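You operate a simulated robot arm through the tools that you are given. There is no shell and no other tool.

The job below is to be done with a simulated robot arm. You get a single attempt, and the scene is never put back.

JOB
Steam the roll in the round dish on low and put it away in the top clear drawer.
Fine: one press of the yellow button; switch off before lifting the glass lid; lid on the black mat; shut the drawer; leave the dial set. Where these are worked on the way, their far stop is far enough and under half their travel is too little: top clear drawer.
Where things are to end (x, y in the base frame): roll within 3 cm of [55, -20].

Only the result counts: the job must be done as asked and must still hold three seconds after the hand-in. Knocking over, shifting, dropping, spilling or breaking anything else fails it. A push-on lid holds only when it is set on centred and level and pressed home; a screw cap is set on level and turned clockwise until tight.

ROBOT AND FRAMES
A 6-joint arm with a two-finger parallel gripper, fixed in place. Base frame: the origin is at the foot of the arm, x ahead of it, y to its left, z up; the work surface is at about z = 80. Lengths are in cm, angles in degrees, forces in N, time in s.
With the tool pointing down near the work surface it reaches from about 26 to 68 cm from the base axis. Its first joint turns from -66.0 to 66.0 degrees. Payload 2.9 kg.
Tool frame: the origin (TCP) lies between the finger pads and is the grasp point; the fingertips stand 3 cm ahead of it; z points along the fingers, y is the line along which they close. The gripper opens to 11 cm. The fingers are 2 cm wide and 1 cm thick; the gripper's body (4.8 by 11.2 cm) begins 5.5 cm behind the TCP.
Orientation is that of the tool frame in the base frame, as a unit quaternion [x, y, z, w]. With the fingers straight down and closing along the base's y, the tool's x points along the base's -x, its y along +y and its z along -z.

CONTROLS
- The arm moves only by the tool arm_command. Its argument "motion" is a list of rows, each a list of 7 numbers: the shift along the tool's x, y, z in cm, then the turn, a rotation vector about the tool's x, y, z in degrees, then the opening, from 0 (shut) to 1 (fully open). In form: [[dx, dy, dz, ax, ay, az, claw], ...]. A call has 1 to 20 rows; each row shifts and turns the commanded pose from where the row before left it, along the tool's axes as they then stand. A row lasts 0.2 s, in which the tool goes at most 5 cm and 8.6 degrees; a call with a longer step from one row to the next is refused whole, and so is a gripper value outside its range. A pose out of reach is approached as far as the arm can. The call stops where the force on the tool passes 40 N (or 10 N more than at its start, if that is more) or the arm is blocked; 0.2 s more then pass. The fingers move at their own pace (about 10.8 cm/s each) and stop on an object; they squeeze with about 42 N. The grip force told is the motor's: it shows also when the fingers shut on nothing. Time passes only in rows, and 0.2 s behind the last, so rows that do not move let the fingers close. The reply holds the time, the measured pose of the TCP, the force on the tool along the base axes, the opening and the grip force, in the units named above and with some noise, with the torque about the TCP (base axes, N m) and any sound that the robot's microphone picked up.
- Cameras (640 x 400 px; columns grow to the right, rows downward): "scene" is fixed at [8.1, 43.11, 140.22]; the picture's right is [-0.73, -0.68, 0.00], its down [-0.26, 0.28, -0.92] and it looks along [0.63, -0.68, -0.39] (base axes); focal length 319 px, centre (320, 200). "wrist" rides on the gripper at [7.2, 1.7, -10.3] in the tool frame; the picture's right is [-0.23, 0.97, 0.00], its down [-0.76, -0.18, -0.62] and it looks along [-0.61, -0.14, 0.78] (tool axes); focal length 222 px, centre (320, 200).
- grab_frame(camera): a new picture of that camera. It takes no simulated time.
- pixel_to_xyz(camera, pixels): for up to 12 pixels [column, row] of the newest picture of that camera ("zoom" is the newest enlarged one), the place [x, y, z] in the base frame of the surface seen there, good to about 0.2 cm. It takes no simulated time.
- enlarge(camera, box): a new picture of the part [left, top, right, bottom] of that camera's present view, enlarged. It takes no simulated time.
- sign_off(): hands the job in; it is judged then, once.

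Leave the gripper open and the arm clear of the work at the hand-in unless told otherwise.

The tools are called after ">>>" as name(argument=value, ...) on one line, values as JSON. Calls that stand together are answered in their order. arm_command: Moves the arm, as the interface text tells. Its arguments: {"type":"object","properties":{"motion":{"type":"array","items":{"type":"array","items":{"type":"number"}}}},"required":["motion"]} The other tools are called the same way: grab_frame (camera) takes a picture; pixel_to_xyz (camera, pixels) gives the place of the surface under pixels of a picture; enlarge (camera, box) takes an enlarged picture of a part of a camera's view; sign_off () hands the job in.

At the start:

```text
t: 0.0
tool_pos: [32.68, -15.37, 123.88]
tool_rot: [-0.001, 1.0, 0.0, 0.0]
force: [-0.9, -0.3, -0.9]
moment: [0.01, -0.03, -0.01]
grip_width: 11.02
grasp_force: 0.1
```

scene: 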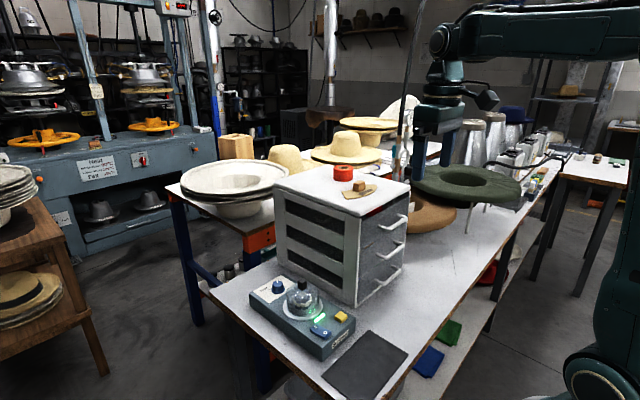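
wrist: 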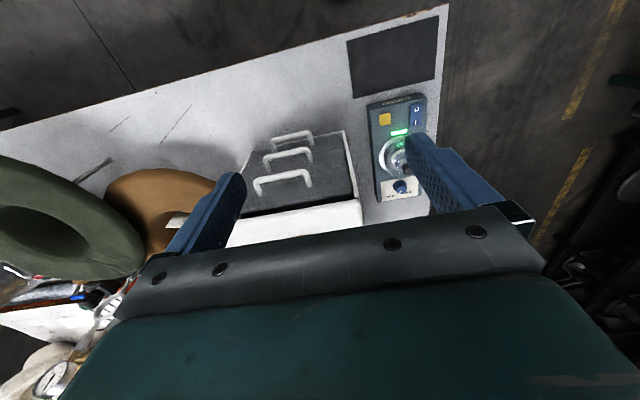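

I see a steamer with a glass lid, a drawer cabinet and a black mat. On top of the cabinet are a red thing and a round item. I'll enlarge these areas first.

>>> enlarge(camera="scene", box=[230, 260, 420, 390])

>>> enlarge(camera="scene", box=[260, 150, 440, 270])

>>> enlarge(camera="wrist", box=[340, 80, 450, 220])

```text
3.08 times, centred on (325, 325) of scene
```

zoom: 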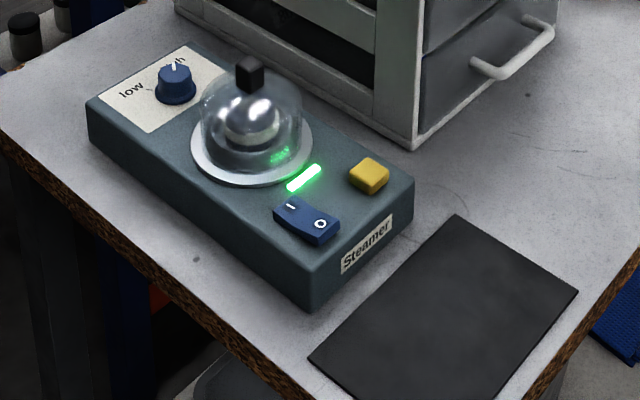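

```text
3.33 times, centred on (350, 210) of scene
```

zoom: 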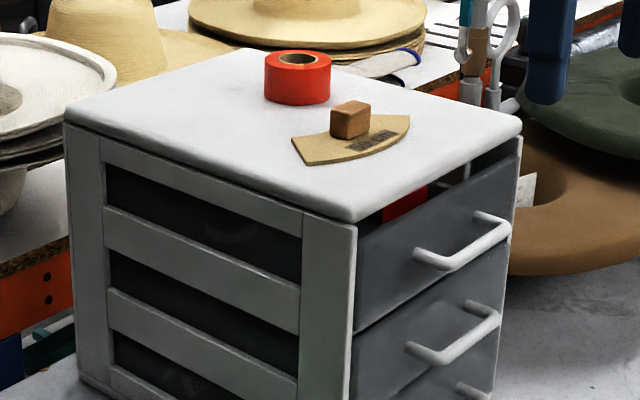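

```text
2.86 times, centred on (395, 150) of wrist
```

zoom: 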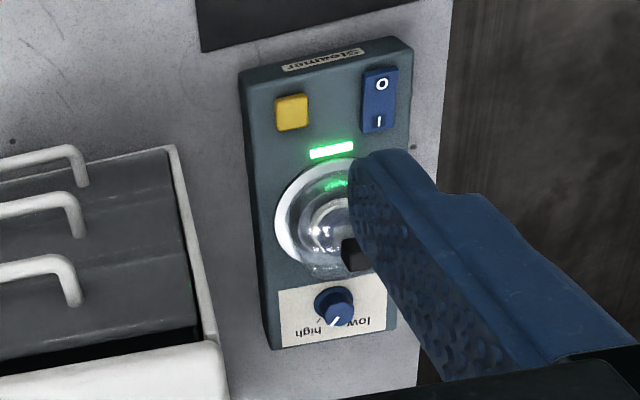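

The glass dome sits on the steamer with a rocker (I/O), a green lamp, a yellow button and a dial next to it. I'll measure the main points in the scene picture.

>>> grab_frame(camera="scene")

>>> pixel_to_xyz(camera="scene", pixels=[[278, 283], [302, 284], [341, 315], [317, 328], [324, 332], [318, 318], [368, 365], [366, 331], [408, 352], [322, 375], [343, 173], [358, 187]])

>>> pixel_to_xyz(camera="scene", pixels=[[273, 184], [337, 161], [409, 186], [361, 214], [358, 306], [405, 265], [380, 230], [405, 217], [392, 223], [252, 298], [320, 360], [352, 324]])

>>> enlarge(camera="scene", box=[270, 260, 340, 330])

```text
taken
```

scene: 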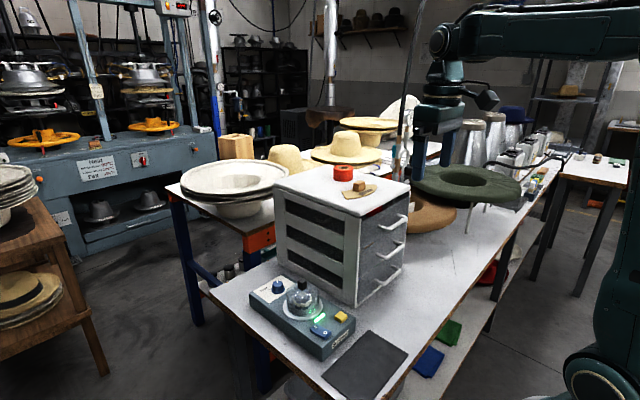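

```text
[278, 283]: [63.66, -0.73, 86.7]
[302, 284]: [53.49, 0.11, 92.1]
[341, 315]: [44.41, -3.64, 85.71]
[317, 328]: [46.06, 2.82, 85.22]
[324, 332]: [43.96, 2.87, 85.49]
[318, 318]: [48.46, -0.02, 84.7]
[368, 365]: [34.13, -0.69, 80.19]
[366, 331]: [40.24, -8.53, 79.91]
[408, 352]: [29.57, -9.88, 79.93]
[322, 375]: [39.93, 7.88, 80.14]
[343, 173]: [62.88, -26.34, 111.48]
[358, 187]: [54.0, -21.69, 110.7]
```

```text
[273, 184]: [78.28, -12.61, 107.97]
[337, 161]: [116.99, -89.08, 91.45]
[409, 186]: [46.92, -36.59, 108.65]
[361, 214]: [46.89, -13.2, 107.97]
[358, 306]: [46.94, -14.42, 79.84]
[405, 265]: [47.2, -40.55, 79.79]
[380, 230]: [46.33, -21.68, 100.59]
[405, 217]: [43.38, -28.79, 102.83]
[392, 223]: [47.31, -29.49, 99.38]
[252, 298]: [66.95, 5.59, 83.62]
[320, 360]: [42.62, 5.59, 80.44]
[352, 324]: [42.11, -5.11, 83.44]
```

```text
5.71 times, centred on (305, 295) of scene
```

zoom: 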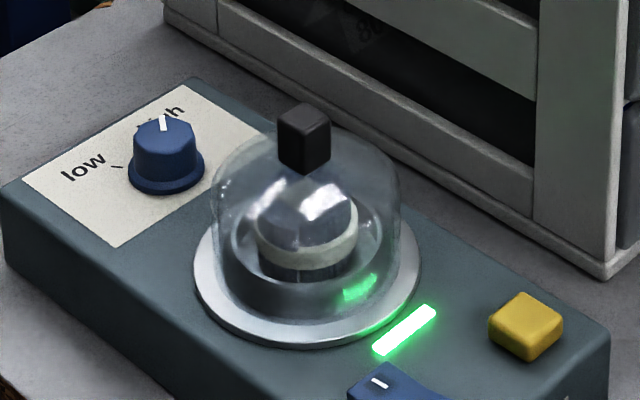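

The dial points to "high" and the green lamp is on. I'll move the hand toward y≈+4 and down to z≈110 so the wrist camera sees the steamer closely.

>>> arm_command(motion=[[-0.2, 3.2, 2.3, 0, 0, 0, 1], [-0.2, 3.2, 2.3, 0, 0, 0, 1], [-0.2, 3.2, 2.3, 0, 0, 0, 1], [-0.2, 3.2, 2.3, 0, 0, 0, 1], [-0.2, 3.2, 2.3, 0, 0, 0, 1], [-0.2, 3.2, 2.3, 0, 0, 0, 1]])

>>> grab_frame(camera="wrist")

>>> grab_frame(camera="scene")

```text
t: 1.4
tool_pos: [34.03, 3.84, 110.02]
tool_rot: [0.0, 1.0, 0.0, 0.0]
force: [0.0, 0.2, -0.4]
moment: [0.0, -0.01, -0.02]
grip_width: 10.99
grasp_force: 0.1
```

```text
taken
```

wrist: 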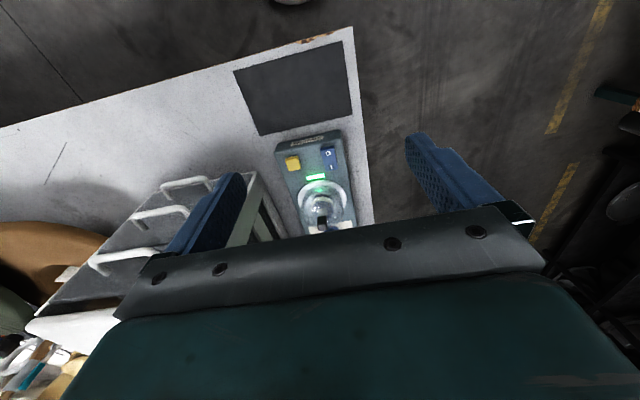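

```text
taken
```

scene: 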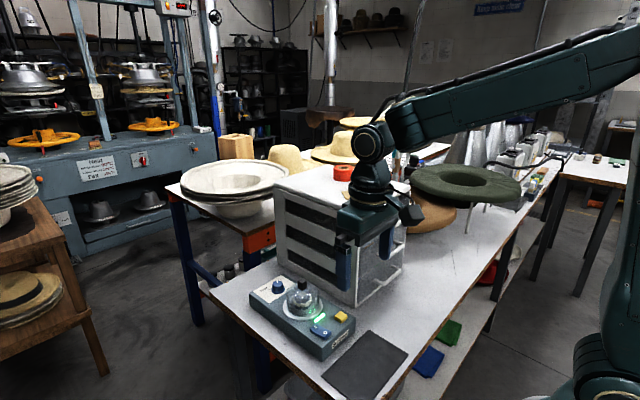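

The palm hides the dial in the lower part of the picture. I'll go forward 12 cm at the same height.

>>> arm_command(motion=[[-4, 0, 0, 0, 0, 0, 1], [-4, 0, 0, 0, 0, 0, 1], [-4, 0, 0, 0, 0, 0, 1], [-4, 0, 0, 0, 0, 0, 1]])

>>> enlarge(camera="wrist", box=[240, 60, 400, 220])

>>> grab_frame(camera="wrist")

```text
t: 2.4
tool_pos: [49.8, 3.77, 110.23]
tool_rot: [0.001, 1.0, 0.0, 0.0]
force: [-0.4, 0.6, -0.7]
moment: [0.01, 0.03, -0.02]
grip_width: 11.01
grasp_force: 0.0
```

```text
2.50 times, centred on (320, 140) of wrist
```

zoom: 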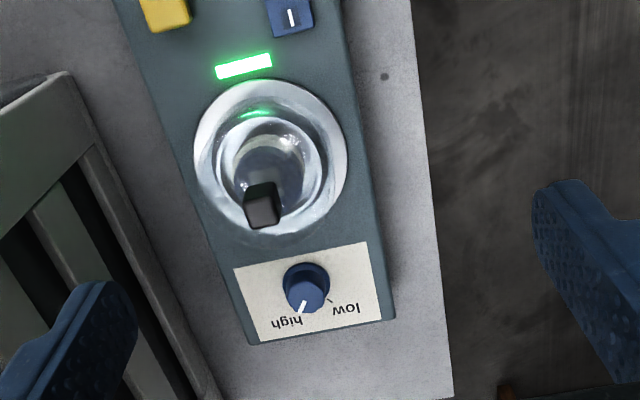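

```text
taken
```

wrist: 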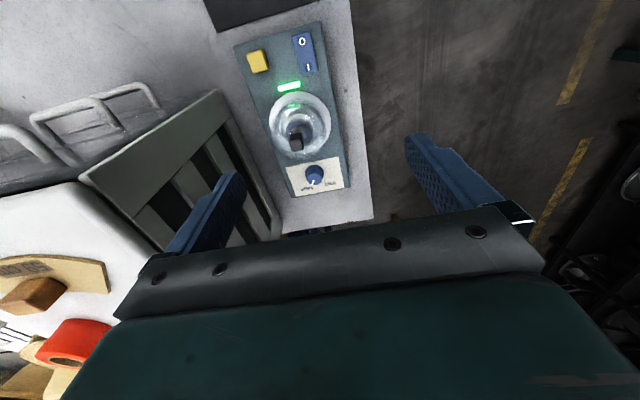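

I'll zoom in on the dial and on the rocker and button.

>>> enlarge(camera="wrist", box=[230, 30, 330, 110])

>>> pixel_to_xyz(camera="zoom", pixels=[[175, 195], [460, 90], [490, 270], [475, 180], [375, 370], [445, 50], [505, 305]])

>>> enlarge(camera="wrist", box=[284, 148, 348, 200])

```text
5.00 times, centred on (280, 70) of wrist
```

zoom: 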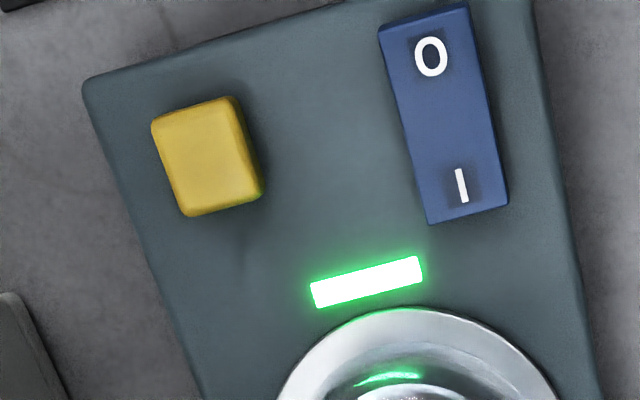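

```text
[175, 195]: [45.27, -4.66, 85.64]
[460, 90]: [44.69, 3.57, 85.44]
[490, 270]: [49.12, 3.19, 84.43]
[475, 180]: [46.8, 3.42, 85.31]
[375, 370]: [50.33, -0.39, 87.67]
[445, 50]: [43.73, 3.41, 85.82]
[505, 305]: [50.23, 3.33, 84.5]
```

```text
7.69 times, centred on (316, 174) of wrist
```

zoom: 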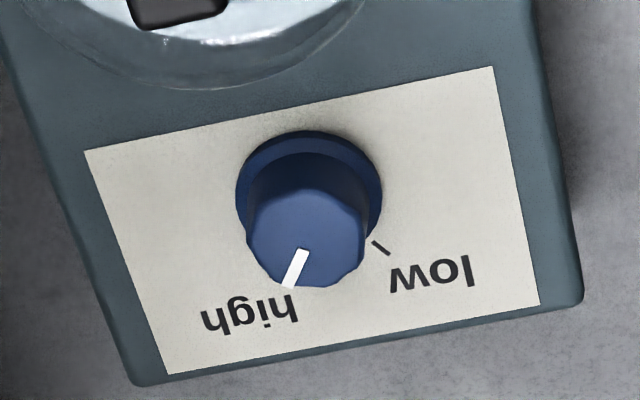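

Now positions on the dial, its scale and the plate.

>>> pixel_to_xyz(camera="zoom", pixels=[[374, 242], [388, 254], [302, 252], [290, 284], [305, 165], [250, 200], [370, 215], [305, 270], [240, 310], [430, 275], [307, 225], [262, 262]])

>>> enlarge(camera="scene", box=[255, 270, 305, 310])

>>> pixel_to_xyz(camera="scene", pixels=[[284, 289], [278, 285], [278, 280], [303, 284], [303, 290], [303, 300], [288, 300], [320, 300], [303, 318], [300, 281], [305, 281], [303, 279]])

```text
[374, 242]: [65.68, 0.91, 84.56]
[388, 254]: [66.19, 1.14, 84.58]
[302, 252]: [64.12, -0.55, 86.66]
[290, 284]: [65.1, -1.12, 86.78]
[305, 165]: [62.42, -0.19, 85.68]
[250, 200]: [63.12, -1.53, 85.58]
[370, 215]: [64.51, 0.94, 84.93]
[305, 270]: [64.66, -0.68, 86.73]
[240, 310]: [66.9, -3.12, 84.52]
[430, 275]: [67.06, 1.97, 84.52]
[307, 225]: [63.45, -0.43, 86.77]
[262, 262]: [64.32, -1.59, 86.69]
```

```text
10.00 times, centred on (280, 290) of scene
```

zoom: 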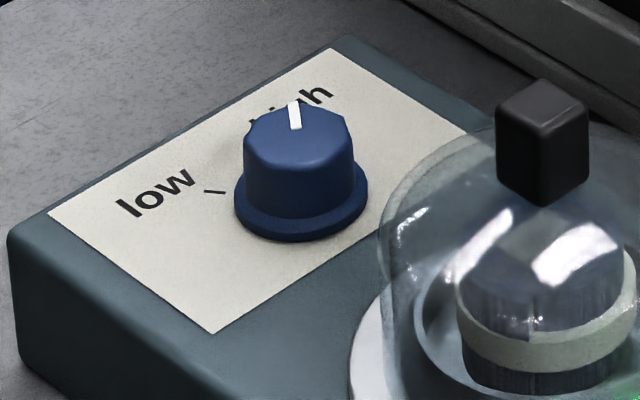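

```text
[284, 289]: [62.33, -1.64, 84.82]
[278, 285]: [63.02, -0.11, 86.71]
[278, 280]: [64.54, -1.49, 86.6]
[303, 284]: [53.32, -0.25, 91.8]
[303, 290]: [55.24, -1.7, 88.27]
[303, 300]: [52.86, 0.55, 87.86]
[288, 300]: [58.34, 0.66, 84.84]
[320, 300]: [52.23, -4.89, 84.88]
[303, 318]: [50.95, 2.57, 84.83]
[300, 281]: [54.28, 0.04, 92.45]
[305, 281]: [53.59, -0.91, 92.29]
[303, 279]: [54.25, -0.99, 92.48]
```

What I read from the pictures:
- **Dial:** centre about (63.7, -0.4). The pointer is at about -30° (high) and the "low" tick is at about +30°.
- **Rocker:** the I end is down, so the steamer is on.

I'll go above the dial, with the hand turned 30° and half open.

>>> arm_command(motion=[[-3.49, -1.04, 0, 0, 0, 0, 0.5], [-3.49, -1.04, 0, 0, 0, 0, 0.5], [-3.49, -1.04, 0, 0, 0, 0, 0.5], [-3.49, -1.04, 0, 0, 0, 0, 0.5], [0, 0, 3, 0, 0, 7.5, 0.5], [0, 0, 3, 0, 0, 7.5, 0.5], [0, 0, 3, 0, 0, 7.5, 0.5], [0, 0, 3, 0, 0, 7.5, 0.5], [0, 0, 3, 0, 0, 0, 0.5], [0, 0, 0, 0, 0, 0, 0.5]])

>>> grab_frame(camera="wrist")

>>> grab_frame(camera="scene")

>>> enlarge(camera="scene", box=[240, 240, 340, 320])

```text
t: 4.6
tool_pos: [63.72, -0.25, 95.1]
tool_rot: [0.259, 0.966, 0.0, 0.0]
force: [1.0, -0.7, 0.1]
moment: [0.01, 0.03, -0.04]
grip_width: 5.49
grasp_force: 0.1
```

```text
taken
```

wrist: 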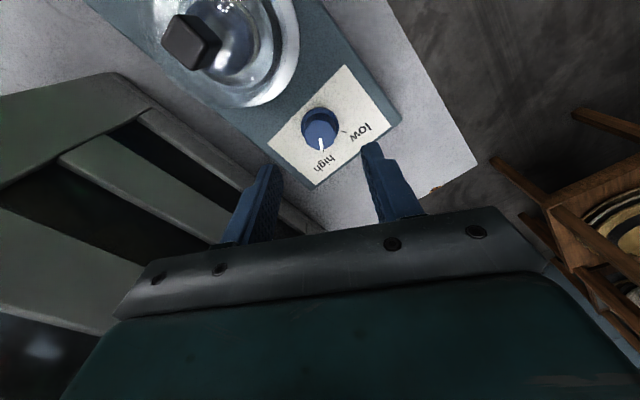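

```text
taken
```

scene: 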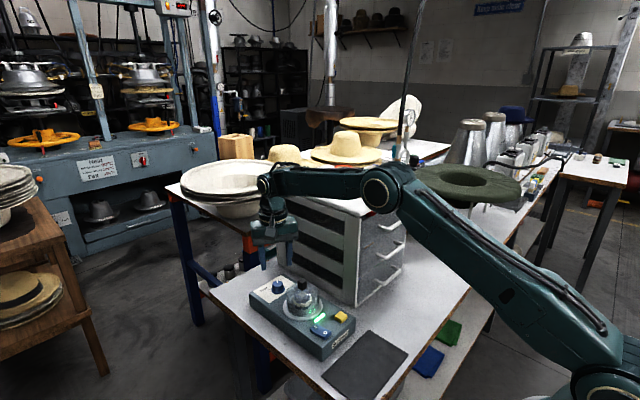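

```text
5.00 times, centred on (290, 280) of scene
```

zoom: 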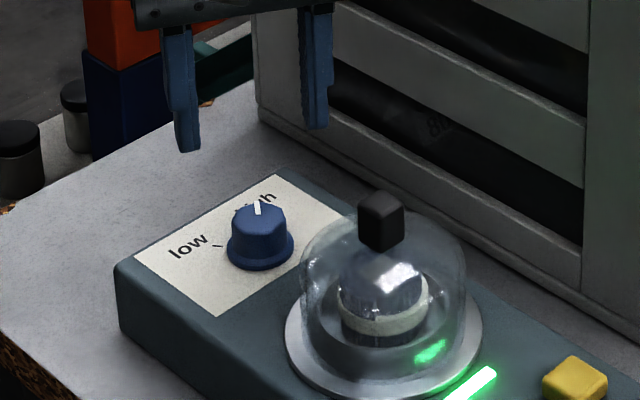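

Next, a closer look at the dial from here to refine its centre.

>>> enlarge(camera="wrist", box=[260, 60, 410, 190])

>>> pixel_to_xyz(camera="wrist", pixels=[[305, 134], [337, 134], [321, 121], [321, 150], [321, 136], [303, 122], [338, 122], [320, 107], [345, 133], [323, 139], [321, 148], [348, 135]])

```text
3.08 times, centred on (335, 125) of wrist
```

zoom: 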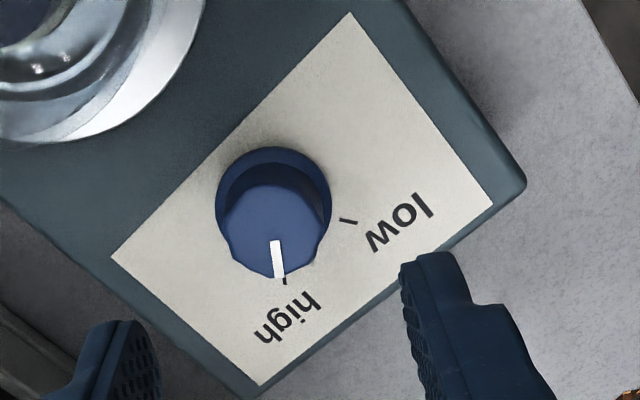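

```text
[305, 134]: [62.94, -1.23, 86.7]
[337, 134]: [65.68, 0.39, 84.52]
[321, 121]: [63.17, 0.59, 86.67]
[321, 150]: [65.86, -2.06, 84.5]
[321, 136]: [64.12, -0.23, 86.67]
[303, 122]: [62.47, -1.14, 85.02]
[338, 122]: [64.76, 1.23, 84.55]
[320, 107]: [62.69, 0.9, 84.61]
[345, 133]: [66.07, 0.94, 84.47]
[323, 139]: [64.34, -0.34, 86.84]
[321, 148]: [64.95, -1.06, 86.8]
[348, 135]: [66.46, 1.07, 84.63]
```

The dial centre is near (63.85, -0.4) and its top is at z 86.7. I'll go down until the fingertips are at z≈85.3, then close on it.

>>> arm_command(motion=[[-0.16, -0.08, 2.3, 0, 0, 0, 0.5], [0, 0, 2.3, 0, 0, 0, 0.5], [0, 0, 2.2, 0, 0, 0, 0.5], [0, 0, 0, 0, 0, 0, 0.5], [0, 0, 0, 0, 0, 0, 0.15], [0, 0, 0, 0, 0, 0, 0.15], [0, 0, 0, 0, 0, 0, 0.15]])

>>> grab_frame(camera="wrist")

>>> enlarge(camera="scene", box=[240, 240, 340, 320])

```text
t: 6.2
tool_pos: [63.82, -0.39, 88.23]
tool_rot: [0.259, 0.966, 0.0, 0.001]
force: [8.1, 7.0, -6.0]
moment: [0.08, -0.56, 0.09]
grip_width: 2.86
grasp_force: 44.0
```

```text
taken
```

wrist: 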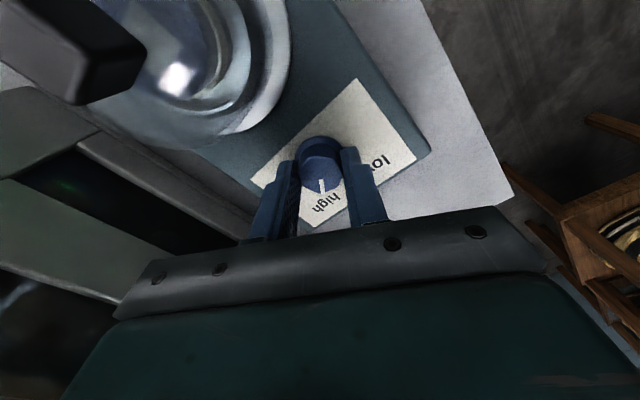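

```text
5.00 times, centred on (290, 280) of scene
```

zoom: 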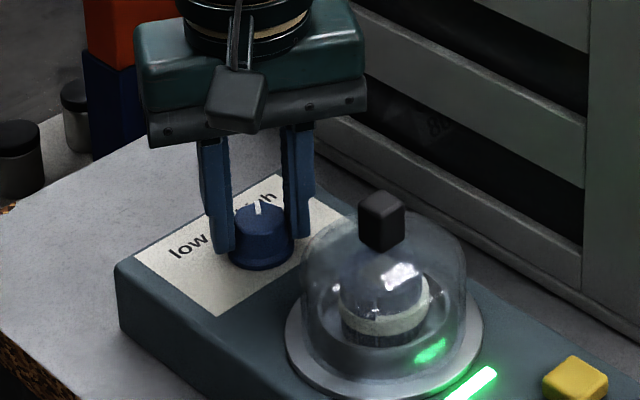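

The fingers hold the dial at 2.86 cm, with about 10 N sideways. I'll ease 0.1 cm along the closing line, then turn the dial +60° as seen from above, towards "low".

>>> arm_command(motion=[[0, 0.12, 0, 0, 0, 0, 0.15], [0, 0, 0, 0, 0, -6, 0.15], [0, 0, 0, 0, 0, -6, 0.15], [0, 0, 0, 0, 0, -6, 0.15], [0, 0, 0, 0, 0, -6, 0.15], [0, 0, 0, 0, 0, -6, 0.15]])

>>> enlarge(camera="scene", box=[250, 260, 310, 310])

>>> enlarge(camera="wrist", box=[240, 80, 420, 230])

```text
t: 7.6
tool_pos: [63.82, -0.55, 88.19]
tool_rot: [-0.001, 1.0, 0.0, -0.001]
force: [-5.2, -4.6, -2.9]
moment: [-0.18, 0.07, -0.02]
grip_width: 2.88
grasp_force: 45.2
```

```text
8.00 times, centred on (280, 285) of scene
```

zoom: 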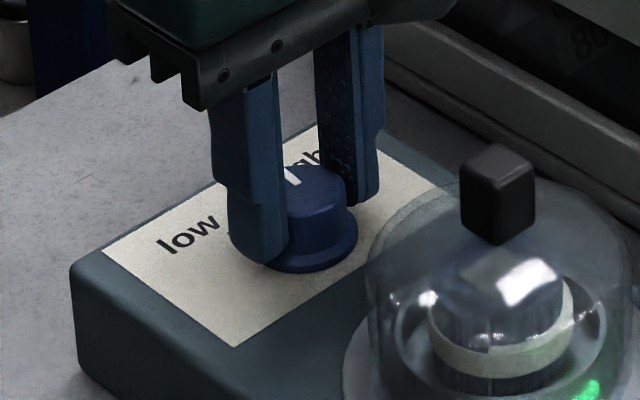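

```text
2.67 times, centred on (330, 155) of wrist
```

zoom: 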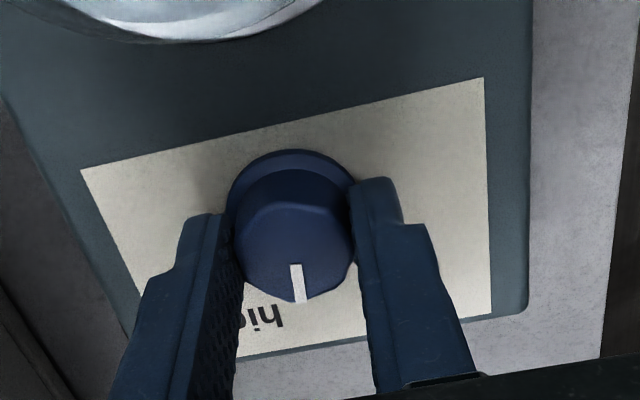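

The pointer is turning with the fingers. I'll do the next 30°.

>>> arm_command(motion=[[0, 0, 0, 0, 0, -6, 0.15], [0, 0, 0, 0, 0, -6, 0.15], [0, 0, 0, 0, 0, -6, 0.15], [0, 0, 0, 0, 0, -6, 0.15], [0, 0, 0, 0, 0, -6, 0.15], [0, 0, 0, 0, 0, 0, 0.15]])

>>> enlarge(camera="scene", box=[250, 260, 310, 310])

>>> enlarge(camera="wrist", box=[240, 80, 420, 230])

```text
t: 9.0
tool_pos: [63.9, -0.47, 88.34]
tool_rot: [-0.258, 0.966, -0.001, -0.001]
force: [-10.3, -20.3, -4.3]
moment: [-0.76, 0.5, -0.03]
grip_width: 2.88
grasp_force: 44.9
```

```text
8.00 times, centred on (280, 285) of scene
```

zoom: 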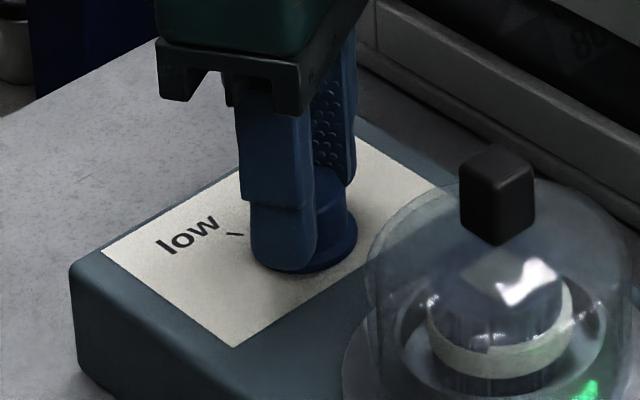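

```text
2.67 times, centred on (330, 155) of wrist
```

zoom: 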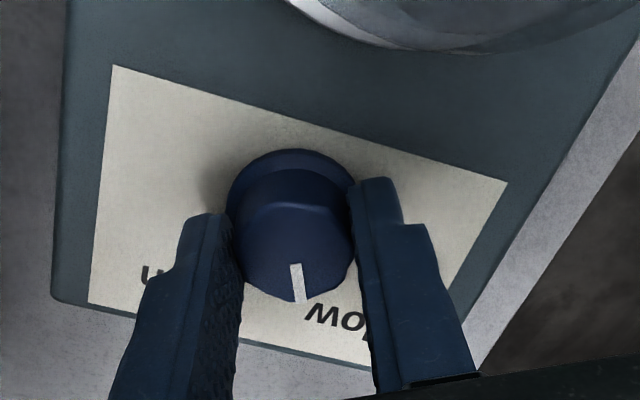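

The pointer now sits at "low". I'll open slightly, lift straight up and check.

>>> arm_command(motion=[[0, 0, 0, 0, 0, 0, 0.5], [0, 0, 0, 0, 0, 0, 0.5], [0, 0, -2, 0, 0, 0, 0.5], [0, 0, -3, 0, 0, 0, 0.5], [0, 0, -4, 0, 0, 0, 0.5]])

>>> enlarge(camera="scene", box=[250, 260, 350, 340])

>>> enlarge(camera="wrist", box=[240, 30, 420, 180])

```text
t: 10.2
tool_pos: [63.96, -0.39, 97.27]
tool_rot: [-0.259, 0.966, 0.0, 0.0]
force: [-0.2, 0.5, -0.3]
moment: [-0.02, 0.02, -0.01]
grip_width: 5.48
grasp_force: 0.1
```

```text
5.00 times, centred on (300, 300) of scene
```

zoom: 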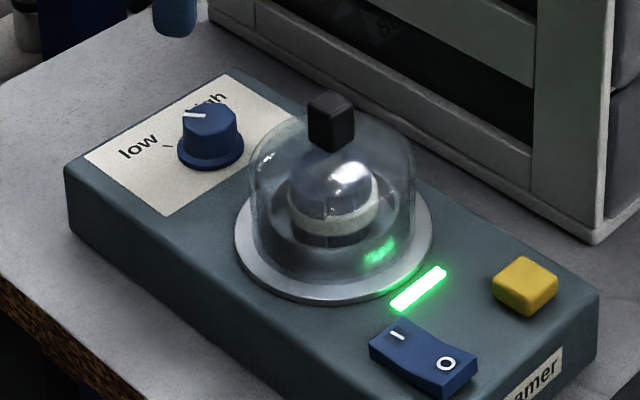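

```text
2.67 times, centred on (330, 105) of wrist
```

zoom: 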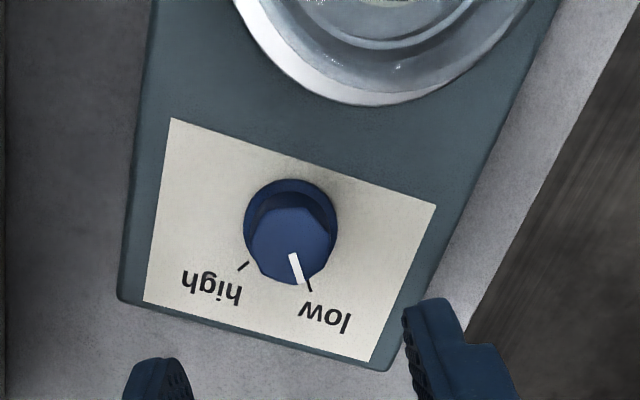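

The dial is at "low". Next I'll measure the yellow button and the rocker profile accurately.

>>> pixel_to_xyz(camera="scene", pixels=[[340, 315], [343, 314], [337, 313], [341, 319], [314, 327], [317, 327], [321, 330], [325, 333], [328, 335], [329, 330], [315, 324], [348, 318]])

>>> enlarge(camera="scene", box=[300, 295, 360, 345])

```text
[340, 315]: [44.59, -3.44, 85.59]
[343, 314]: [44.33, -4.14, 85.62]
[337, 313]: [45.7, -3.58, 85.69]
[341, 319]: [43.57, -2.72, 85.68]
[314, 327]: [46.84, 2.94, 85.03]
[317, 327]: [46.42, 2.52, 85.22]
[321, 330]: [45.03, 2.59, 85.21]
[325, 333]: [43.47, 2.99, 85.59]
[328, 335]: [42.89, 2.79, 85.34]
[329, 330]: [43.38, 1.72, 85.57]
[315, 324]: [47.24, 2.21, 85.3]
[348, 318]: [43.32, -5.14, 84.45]
```

```text
8.00 times, centred on (330, 320) of scene
```

zoom: 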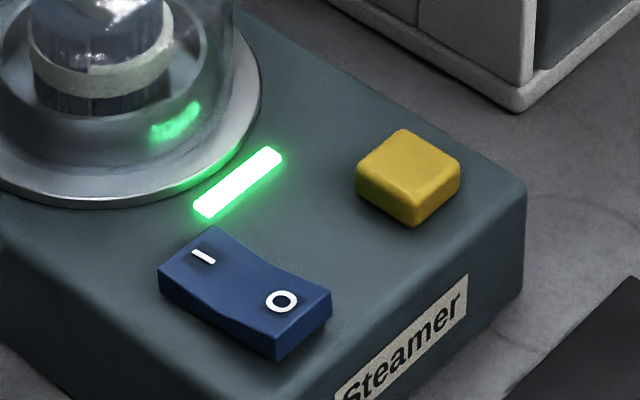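

The button centre is about (44.5, -3.75) with its top at z 85.65. I'll straighten the wrist, close the fingers and move over the dome to above the button at z 100.

>>> arm_command(motion=[[0, 0, -0.8, 0, 0, 7.5, 0], [0, 0, -0.8, 0, 0, 7.5, 0], [0, 0, -0.8, 0, 0, 7.5, 0], [0, 0, -0.8, 0, 0, 7.5, 0], [3.9, -0.67, 0, 0, 0, 0, 0], [3.9, -0.67, 0, 0, 0, 0, 0], [3.9, -0.67, 0, 0, 0, 0, 0], [3.9, -0.67, 0, 0, 0, 0, 0], [3.86, -0.67, 0, 0, 0, 0, 0], [0, 0, 4, 0, 0, 0, 0], [0, 0, 4, 0, 0, 0, 0], [0, 0, 0, 0, 0, 0, 0]])

>>> enlarge(camera="scene", box=[280, 260, 380, 340])

>>> grab_frame(camera="wrist")

```text
t: 12.8
tool_pos: [44.64, -3.79, 92.42]
tool_rot: [0.0, 1.0, 0.0, 0.0]
force: [-0.4, 0.4, 0.5]
moment: [0.0, 0.0, -0.01]
grip_width: 0.01
grasp_force: 37.7
```

```text
5.00 times, centred on (330, 300) of scene
```

zoom: 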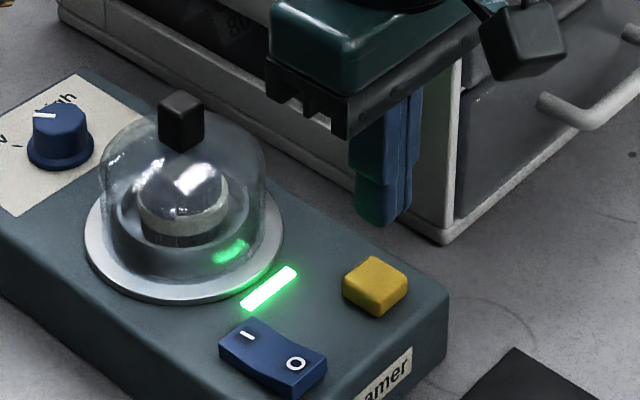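

```text
taken
```

wrist: 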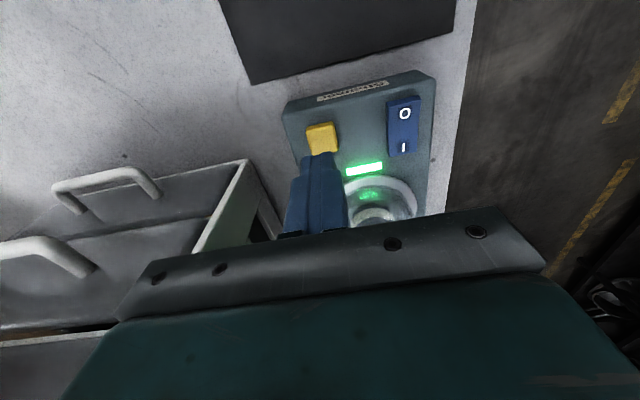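

The tip is at z 89.4, right above the button. I'll press down slowly to a tip height of about 85.1.

>>> arm_command(motion=[[0.1, 0, 1.6, 0, 0, 0, 0], [0, 0, 1.6, 0, 0, 0, 0], [0, 0, 0.3, 0, 0, 0, 0], [0, 0, 0.3, 0, 0, 0, 0], [0, 0, 0.25, 0, 0, 0, 0], [0, 0, 0.25, 0, 0, 0, 0]])

>>> enlarge(camera="scene", box=[280, 260, 380, 340])

```text
t: 14.2
tool_pos: [44.43, -3.79, 88.13]
tool_rot: [0.0, 1.0, 0.0, 0.0]
force: [-1.0, 0.3, 5.5]
moment: [0.0, 0.02, 0.03]
grip_width: 0.0
grasp_force: 37.6
heard: click
```

```text
5.00 times, centred on (330, 300) of scene
```

zoom: 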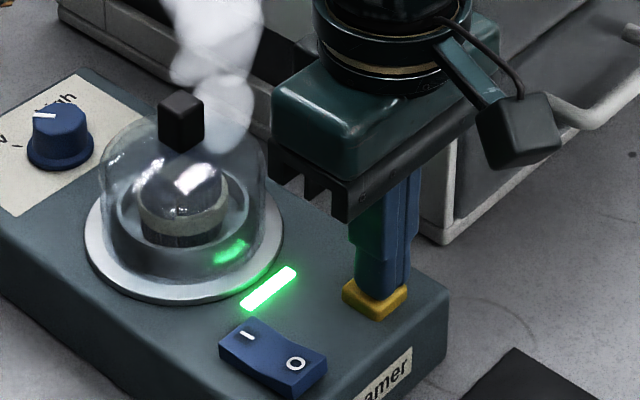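

I heard a click and steam is rising, so the button is pressed. I'll lift straight up and watch the lamp and steam.

>>> arm_command(motion=[[0, 0, -1, 0, 0, 0, 0], [0, 0, -2, 0, 0, 0, 0], [0, 0, -2, 0, 0, 0, 0], [0, 0, -2, 0, 0, 0, 0], [0, 0, 0, 0, 0, 0, 0]])

>>> grab_frame(camera="scene")

>>> enlarge(camera="scene", box=[250, 250, 350, 340])

```text
t: 15.4
tool_pos: [44.44, -3.91, 95.25]
tool_rot: [0.001, 1.0, -0.001, -0.001]
force: [0.1, -0.6, -0.8]
moment: [0.0, 0.04, 0.01]
grip_width: 0.01
grasp_force: 37.5
```

```text
taken
```

scene: 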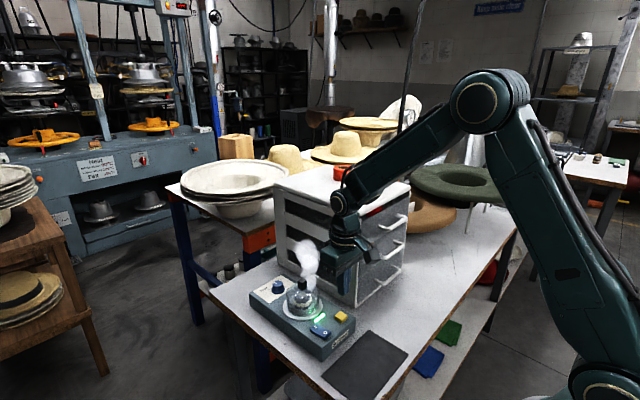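

```text
4.44 times, centred on (300, 295) of scene
```

zoom: 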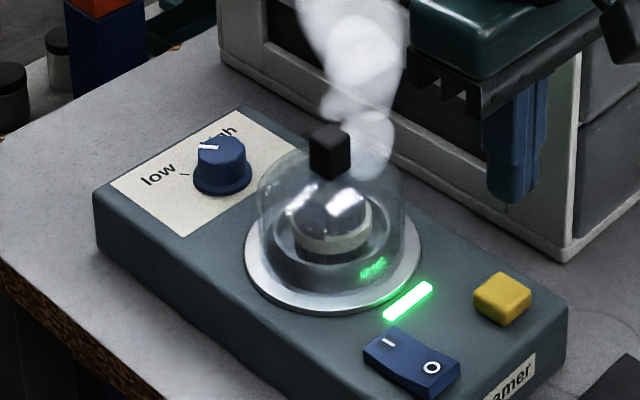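

The steamer is running. I'll wait in place and listen for a sign that it has finished.

>>> arm_command(motion=[[0, 0, -0.5, 0, 0, 0, 0], [0, 0, -0.5, 0, 0, 0, 0], [0, 0, -0.5, 0, 0, 0, 0], [0, 0, -0.5, 0, 0, 0, 0], [0, 0, 0, 0, 0, 0, 0], [0, 0, 0, 0, 0, 0, 0], [0, 0, 0, 0, 0, 0, 0], [0, 0, 0, 0, 0, 0, 0], [0, 0, 0, 0, 0, 0, 0], [0, 0, 0, 0, 0, 0, 0], [0, 0, 0, 0, 0, 0, 0], [0, 0, 0, 0, 0, 0, 0], [0, 0, 0, 0, 0, 0, 0], [0, 0, 0, 0, 0, 0, 0], [0, 0, 0, 0, 0, 0, 0], [0, 0, 0, 0, 0, 0, 0], [0, 0, 0, 0, 0, 0, 0], [0, 0, 0, 0, 0, 0, 0], [0, 0, 0, 0, 0, 0, 0], [0, 0, 0, 0, 0, 0, 0]])

>>> enlarge(camera="scene", box=[250, 250, 350, 340])

```text
t: 19.6
tool_pos: [44.33, -3.79, 97.29]
tool_rot: [0.0, 1.0, 0.0, 0.0]
force: [0.5, 0.0, 0.6]
moment: [0.02, -0.01, 0.01]
grip_width: 0.01
grasp_force: 37.9
```

```text
4.44 times, centred on (300, 295) of scene
```

zoom: 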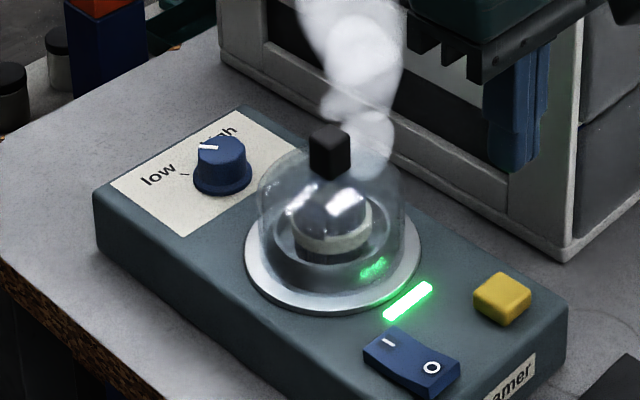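

Still steaming. While it runs I'll prepare the drawer, starting with a look at the handles in the scene view.

>>> arm_command(motion=[[2, 4, -2, 0, 0, 0, 0.3], [2, 4, -2, 0, 0, 0, 0.3], [2, 3, -3, 0, 0, 0, 0.3], [2, 3, -3, 0, 0, 0, 0.3], [0, 0, -3, 0, 0, 0, 0.3]])

>>> grab_frame(camera="scene")

>>> grab_frame(camera="wrist")

>>> enlarge(camera="scene", box=[340, 175, 430, 255])

```text
t: 20.8
tool_pos: [36.32, 10.29, 110.18]
tool_rot: [0.0, 1.0, 0.0, -0.001]
force: [-0.1, 0.6, -0.6]
moment: [0.0, -0.03, 0.04]
grip_width: 3.29
grasp_force: 0.2
```

```text
taken
```

scene: 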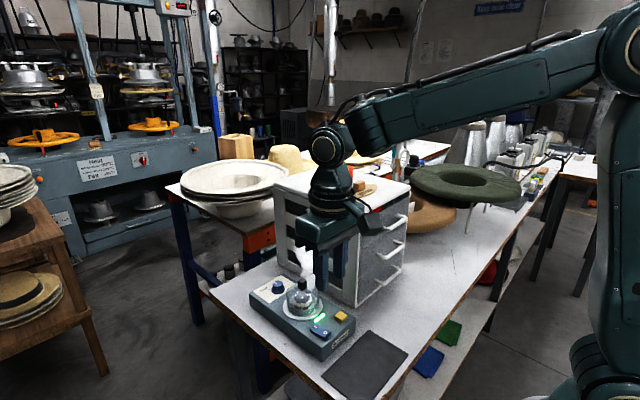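

```text
taken
```

wrist: 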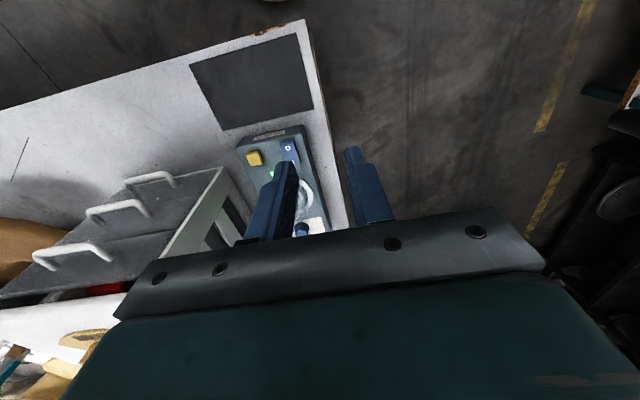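

```text
5.00 times, centred on (385, 215) of scene
```

zoom: 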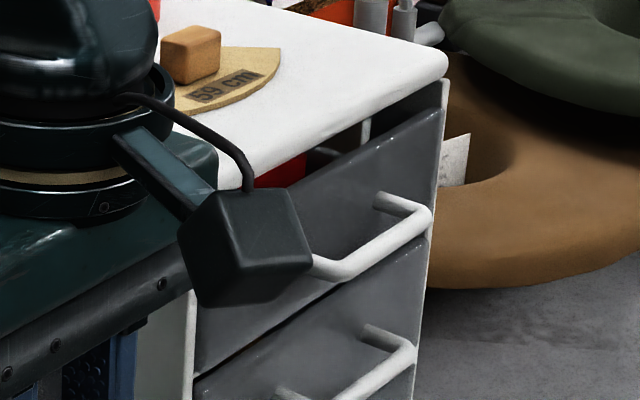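

Measuring the handle bar and the drawer face points in both views.

>>> pixel_to_xyz(camera="zoom", pixels=[[425, 218], [380, 245], [335, 268], [378, 197], [400, 140], [300, 200], [400, 200], [300, 330], [190, 190], [445, 75], [435, 200], [360, 130]])

>>> pixel_to_xyz(camera="wrist", pixels=[[36, 254], [70, 249], [105, 255], [88, 212], [120, 207], [90, 290], [200, 200], [125, 298], [80, 270], [45, 262], [113, 260], [30, 305]])

>>> enlarge(camera="wrist", box=[0, 190, 160, 320])

```text
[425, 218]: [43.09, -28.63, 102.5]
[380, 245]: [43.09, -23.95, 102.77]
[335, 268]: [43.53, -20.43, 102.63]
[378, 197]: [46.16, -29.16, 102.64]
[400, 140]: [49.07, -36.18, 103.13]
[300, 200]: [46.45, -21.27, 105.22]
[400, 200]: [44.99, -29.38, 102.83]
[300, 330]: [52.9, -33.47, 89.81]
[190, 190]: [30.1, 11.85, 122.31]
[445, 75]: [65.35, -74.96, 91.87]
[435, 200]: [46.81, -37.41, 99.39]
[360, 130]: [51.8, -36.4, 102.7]
```

```text
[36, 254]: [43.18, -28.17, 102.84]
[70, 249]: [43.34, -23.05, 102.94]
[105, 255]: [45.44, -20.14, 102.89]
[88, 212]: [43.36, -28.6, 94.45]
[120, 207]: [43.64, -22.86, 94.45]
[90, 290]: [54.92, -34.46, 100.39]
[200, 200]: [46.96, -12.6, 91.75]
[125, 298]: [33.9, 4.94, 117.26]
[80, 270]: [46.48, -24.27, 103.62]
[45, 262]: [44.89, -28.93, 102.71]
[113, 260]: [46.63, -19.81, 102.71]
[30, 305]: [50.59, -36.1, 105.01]
```

```text
3.08 times, centred on (80, 255) of wrist
```

zoom: 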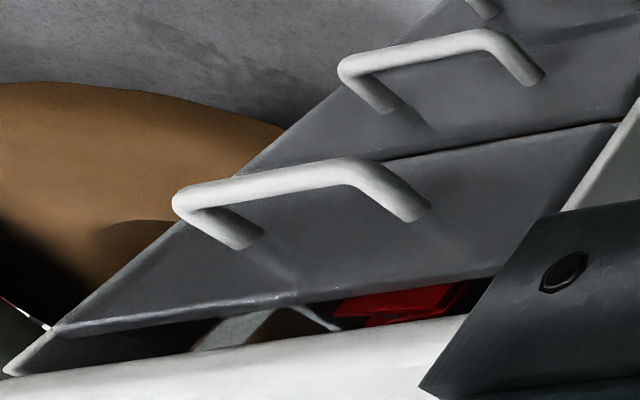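

The handle bar is at x≈43.6, y -20 to -29, z≈102.4, and the drawer face is at x 46.5. I'll go to (39, -24.5, 113) and turn the hand 90° so the fingers close along x, still clear of the cabinet.

>>> arm_command(motion=[[0, -4, -0.5, 0, 0, 0, 0.25], [0, -4, -0.5, 0, 0, 0, 0.25], [0, -4, -0.5, 0, 0, 0, 0.25], [0, -4, -0.5, 0, 0, 0, 0.25], [0, -4, -0.5, 0, 0, 0, 0.25], [-0.7, -4, -0.3, 0, 0, 0, 0.25], [-0.7, -4, 0, 0, 0, 0, 0.25], [-0.7, -4, 0, 0, 0, 0, 0.25], [-0.6, -2.8, 0, 0, 0, 0, 0.25], [0, 0, 0, 0, 0, 7.5, 0.25], [0, 0, 0, 0, 0, 7.5, 0.25], [0, 0, 0, 0, 0, 7.5, 0.25], [0, 0, 0, 0, 0, 7.5, 0.25], [0, 0, 0, 0, 0, 7.5, 0.25], [0, 0, 0, 0, 0, 7.5, 0.25], [0, 0, 0, 0, 0, 7.5, 0.25], [0, 0, 0, 0, 0, 7.5, 0.25], [0, 0, 0, 0, 0, 7.5, 0.25], [0, 0, 0, 0, 0, 7.5, 0.25], [0, 0, 0, 0, 0, 7.5, 0.25]])

>>> grab_frame(camera="scene")

>>> enlarge(camera="scene", box=[250, 250, 350, 340])

```text
t: 25.0
tool_pos: [39.08, -24.48, 113.02]
tool_rot: [0.661, 0.75, 0.0, 0.0]
force: [0.4, 0.2, -0.8]
moment: [-0.02, 0.01, 0.01]
grip_width: 2.76
grasp_force: 0.0
```

```text
taken
```

scene: 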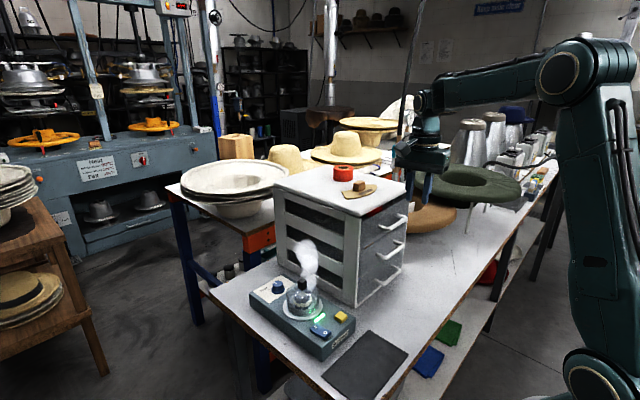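

```text
4.44 times, centred on (300, 295) of scene
```

zoom: 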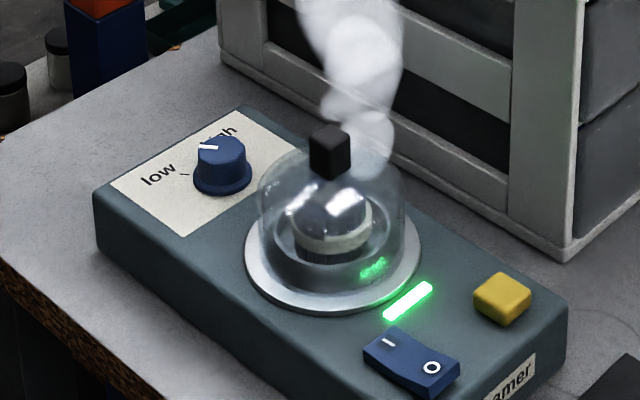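

Still steaming at t=25. I'll finish the last 7.5° of the turn, move over the bar at x=43.6 and look.

>>> arm_command(motion=[[0, 0, 0, 0, 0, 7.2, 0.25], [0, 2.25, 0, 0, 0, 0, 0.25], [0, 2.25, 0, 0, 0, 0, 0.25], [0, 0, 1, 0, 0, 0, 0.25], [0, 0, 0, 0, 0, 0, 0.25]])

>>> grab_frame(camera="wrist")

>>> enlarge(camera="wrist", box=[220, 80, 420, 220])

>>> enlarge(camera="scene", box=[350, 150, 450, 250])

```text
t: 26.2
tool_pos: [43.71, -24.52, 111.92]
tool_rot: [0.705, 0.709, 0.0, 0.0]
force: [-0.1, -0.1, 0.3]
moment: [0.0, 0.01, 0.03]
grip_width: 2.79
grasp_force: 0.1
```

```text
taken
```

wrist: 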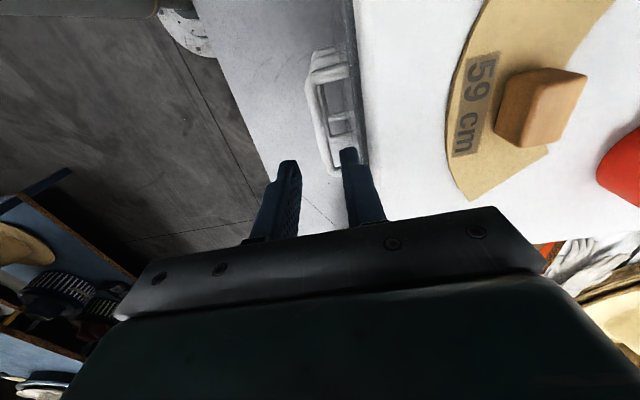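

```text
2.86 times, centred on (320, 150) of wrist
```

zoom: 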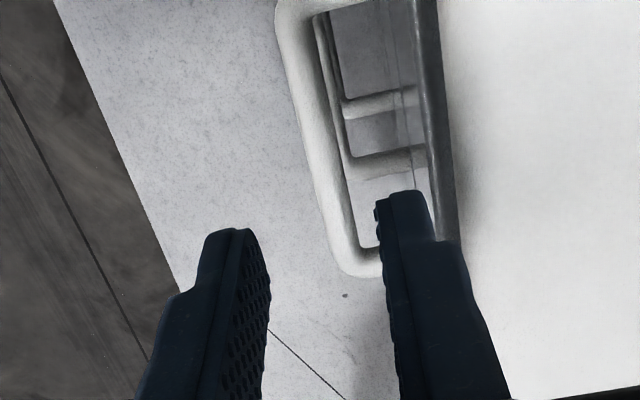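

```text
4.00 times, centred on (400, 200) of scene
```

zoom: 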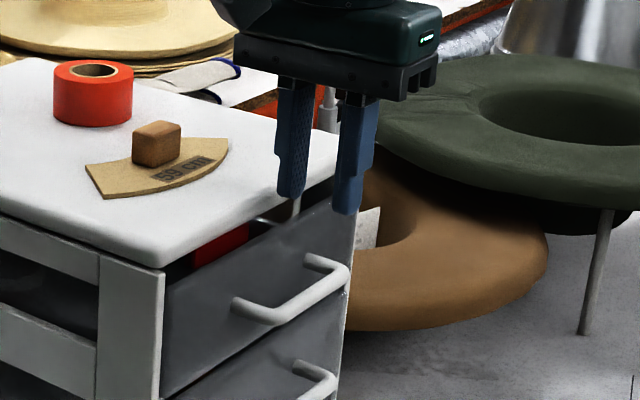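

Now I'll measure the bar and the cabinet lid's edge from this view.

>>> pixel_to_xyz(camera="wrist", pixels=[[313, 100], [318, 120], [324, 150], [332, 167], [358, 110], [362, 140], [353, 70], [347, 95], [355, 120], [308, 100], [326, 120], [450, 170]])

```text
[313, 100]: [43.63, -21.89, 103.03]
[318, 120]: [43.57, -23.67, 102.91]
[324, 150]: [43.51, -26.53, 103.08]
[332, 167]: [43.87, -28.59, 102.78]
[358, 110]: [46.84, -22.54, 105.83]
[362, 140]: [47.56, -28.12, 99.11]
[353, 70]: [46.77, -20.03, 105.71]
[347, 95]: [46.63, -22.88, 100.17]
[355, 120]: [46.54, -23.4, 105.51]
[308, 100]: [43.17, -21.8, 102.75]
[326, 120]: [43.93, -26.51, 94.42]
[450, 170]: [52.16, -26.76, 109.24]
```

The bar centre is at x 43.55 with its top at z 103. I'll lower to TCP z≈104.3 around the bar, then close on it.

>>> arm_command(motion=[[0, -0.12, 2, 0, 0, 0, 0.25], [0, 0, 2, 0, 0, 0, 0.25], [0, 0, 2, 0, 0, 0, 0.25], [0, 0, 1.6, 0, 0, 0, 0.25], [0, 0, 0, 0, 0, 0, 0.25], [0, 0, 0, 0, 0, 0, 0], [0, 0, 0, 0, 0, 0, 0], [0, 0, 0, 0, 0, 0, 0]])

>>> enlarge(camera="scene", box=[350, 150, 450, 250])

```text
t: 28.0
tool_pos: [43.44, -24.49, 104.34]
tool_rot: [0.706, 0.708, 0.0, 0.0]
force: [-0.1, -0.6, -3.1]
moment: [-0.33, -0.02, 0.34]
grip_width: 1.04
grasp_force: 44.7
```

```text
4.00 times, centred on (400, 200) of scene
```

zoom: 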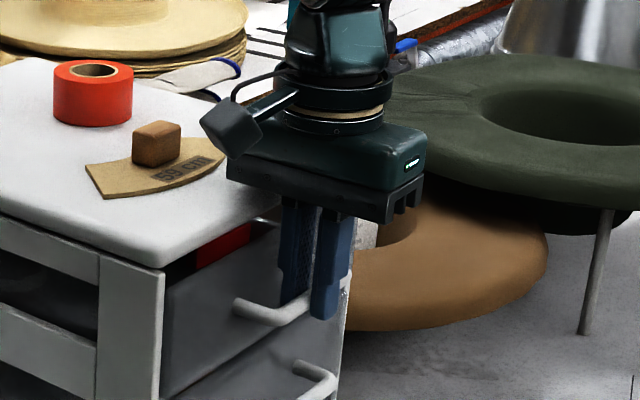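

The bar is held (width 1.04). I'll pull the drawer towards -x gently.

>>> arm_command(motion=[[0, -0.4, 0, 0, 0, 0, 0], [0, -0.8, 0, 0, 0, 0, 0], [0, -1, 0, 0, 0, 0, 0], [0, -1, 0, 0, 0, 0, 0], [0, -1, 0, 0, 0, 0, 0], [0, -1, 0, 0, 0, 0, 0], [0, -1, 0, 0, 0, 0, 0], [0, -1, 0, 0, 0, 0, 0], [0, -1, 0, 0, 0, 0, 0], [0, -1, 0, 0, 0, 0, 0], [0, -0.5, 0, 0, 0, 0, 0], [0, 0, 0, 0, 0, 0, 0]])

>>> grab_frame(camera="scene")

>>> enlarge(camera="scene", box=[250, 250, 350, 340])

```text
t: 30.6
tool_pos: [33.74, -24.52, 104.44]
tool_rot: [0.705, 0.709, 0.0, -0.001]
force: [0.4, 15.8, -7.6]
moment: [0.68, -0.01, 0.28]
grip_width: 1.06
grasp_force: 44.9
```

```text
taken
```

scene: 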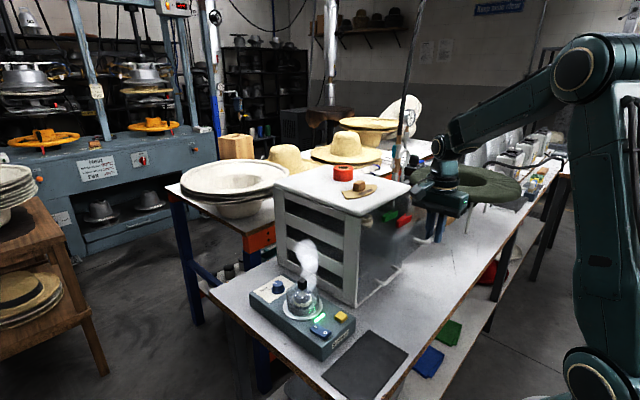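

```text
4.44 times, centred on (300, 295) of scene
```

zoom: 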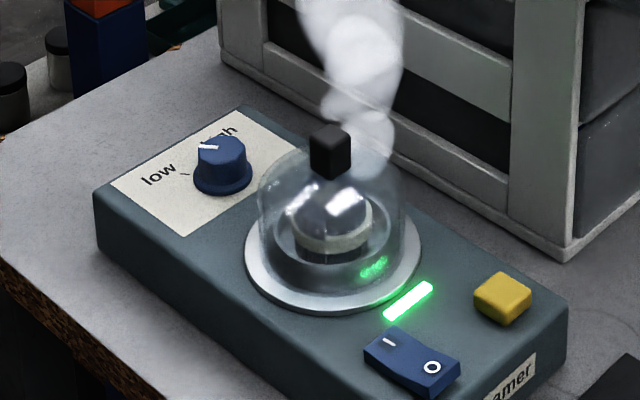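

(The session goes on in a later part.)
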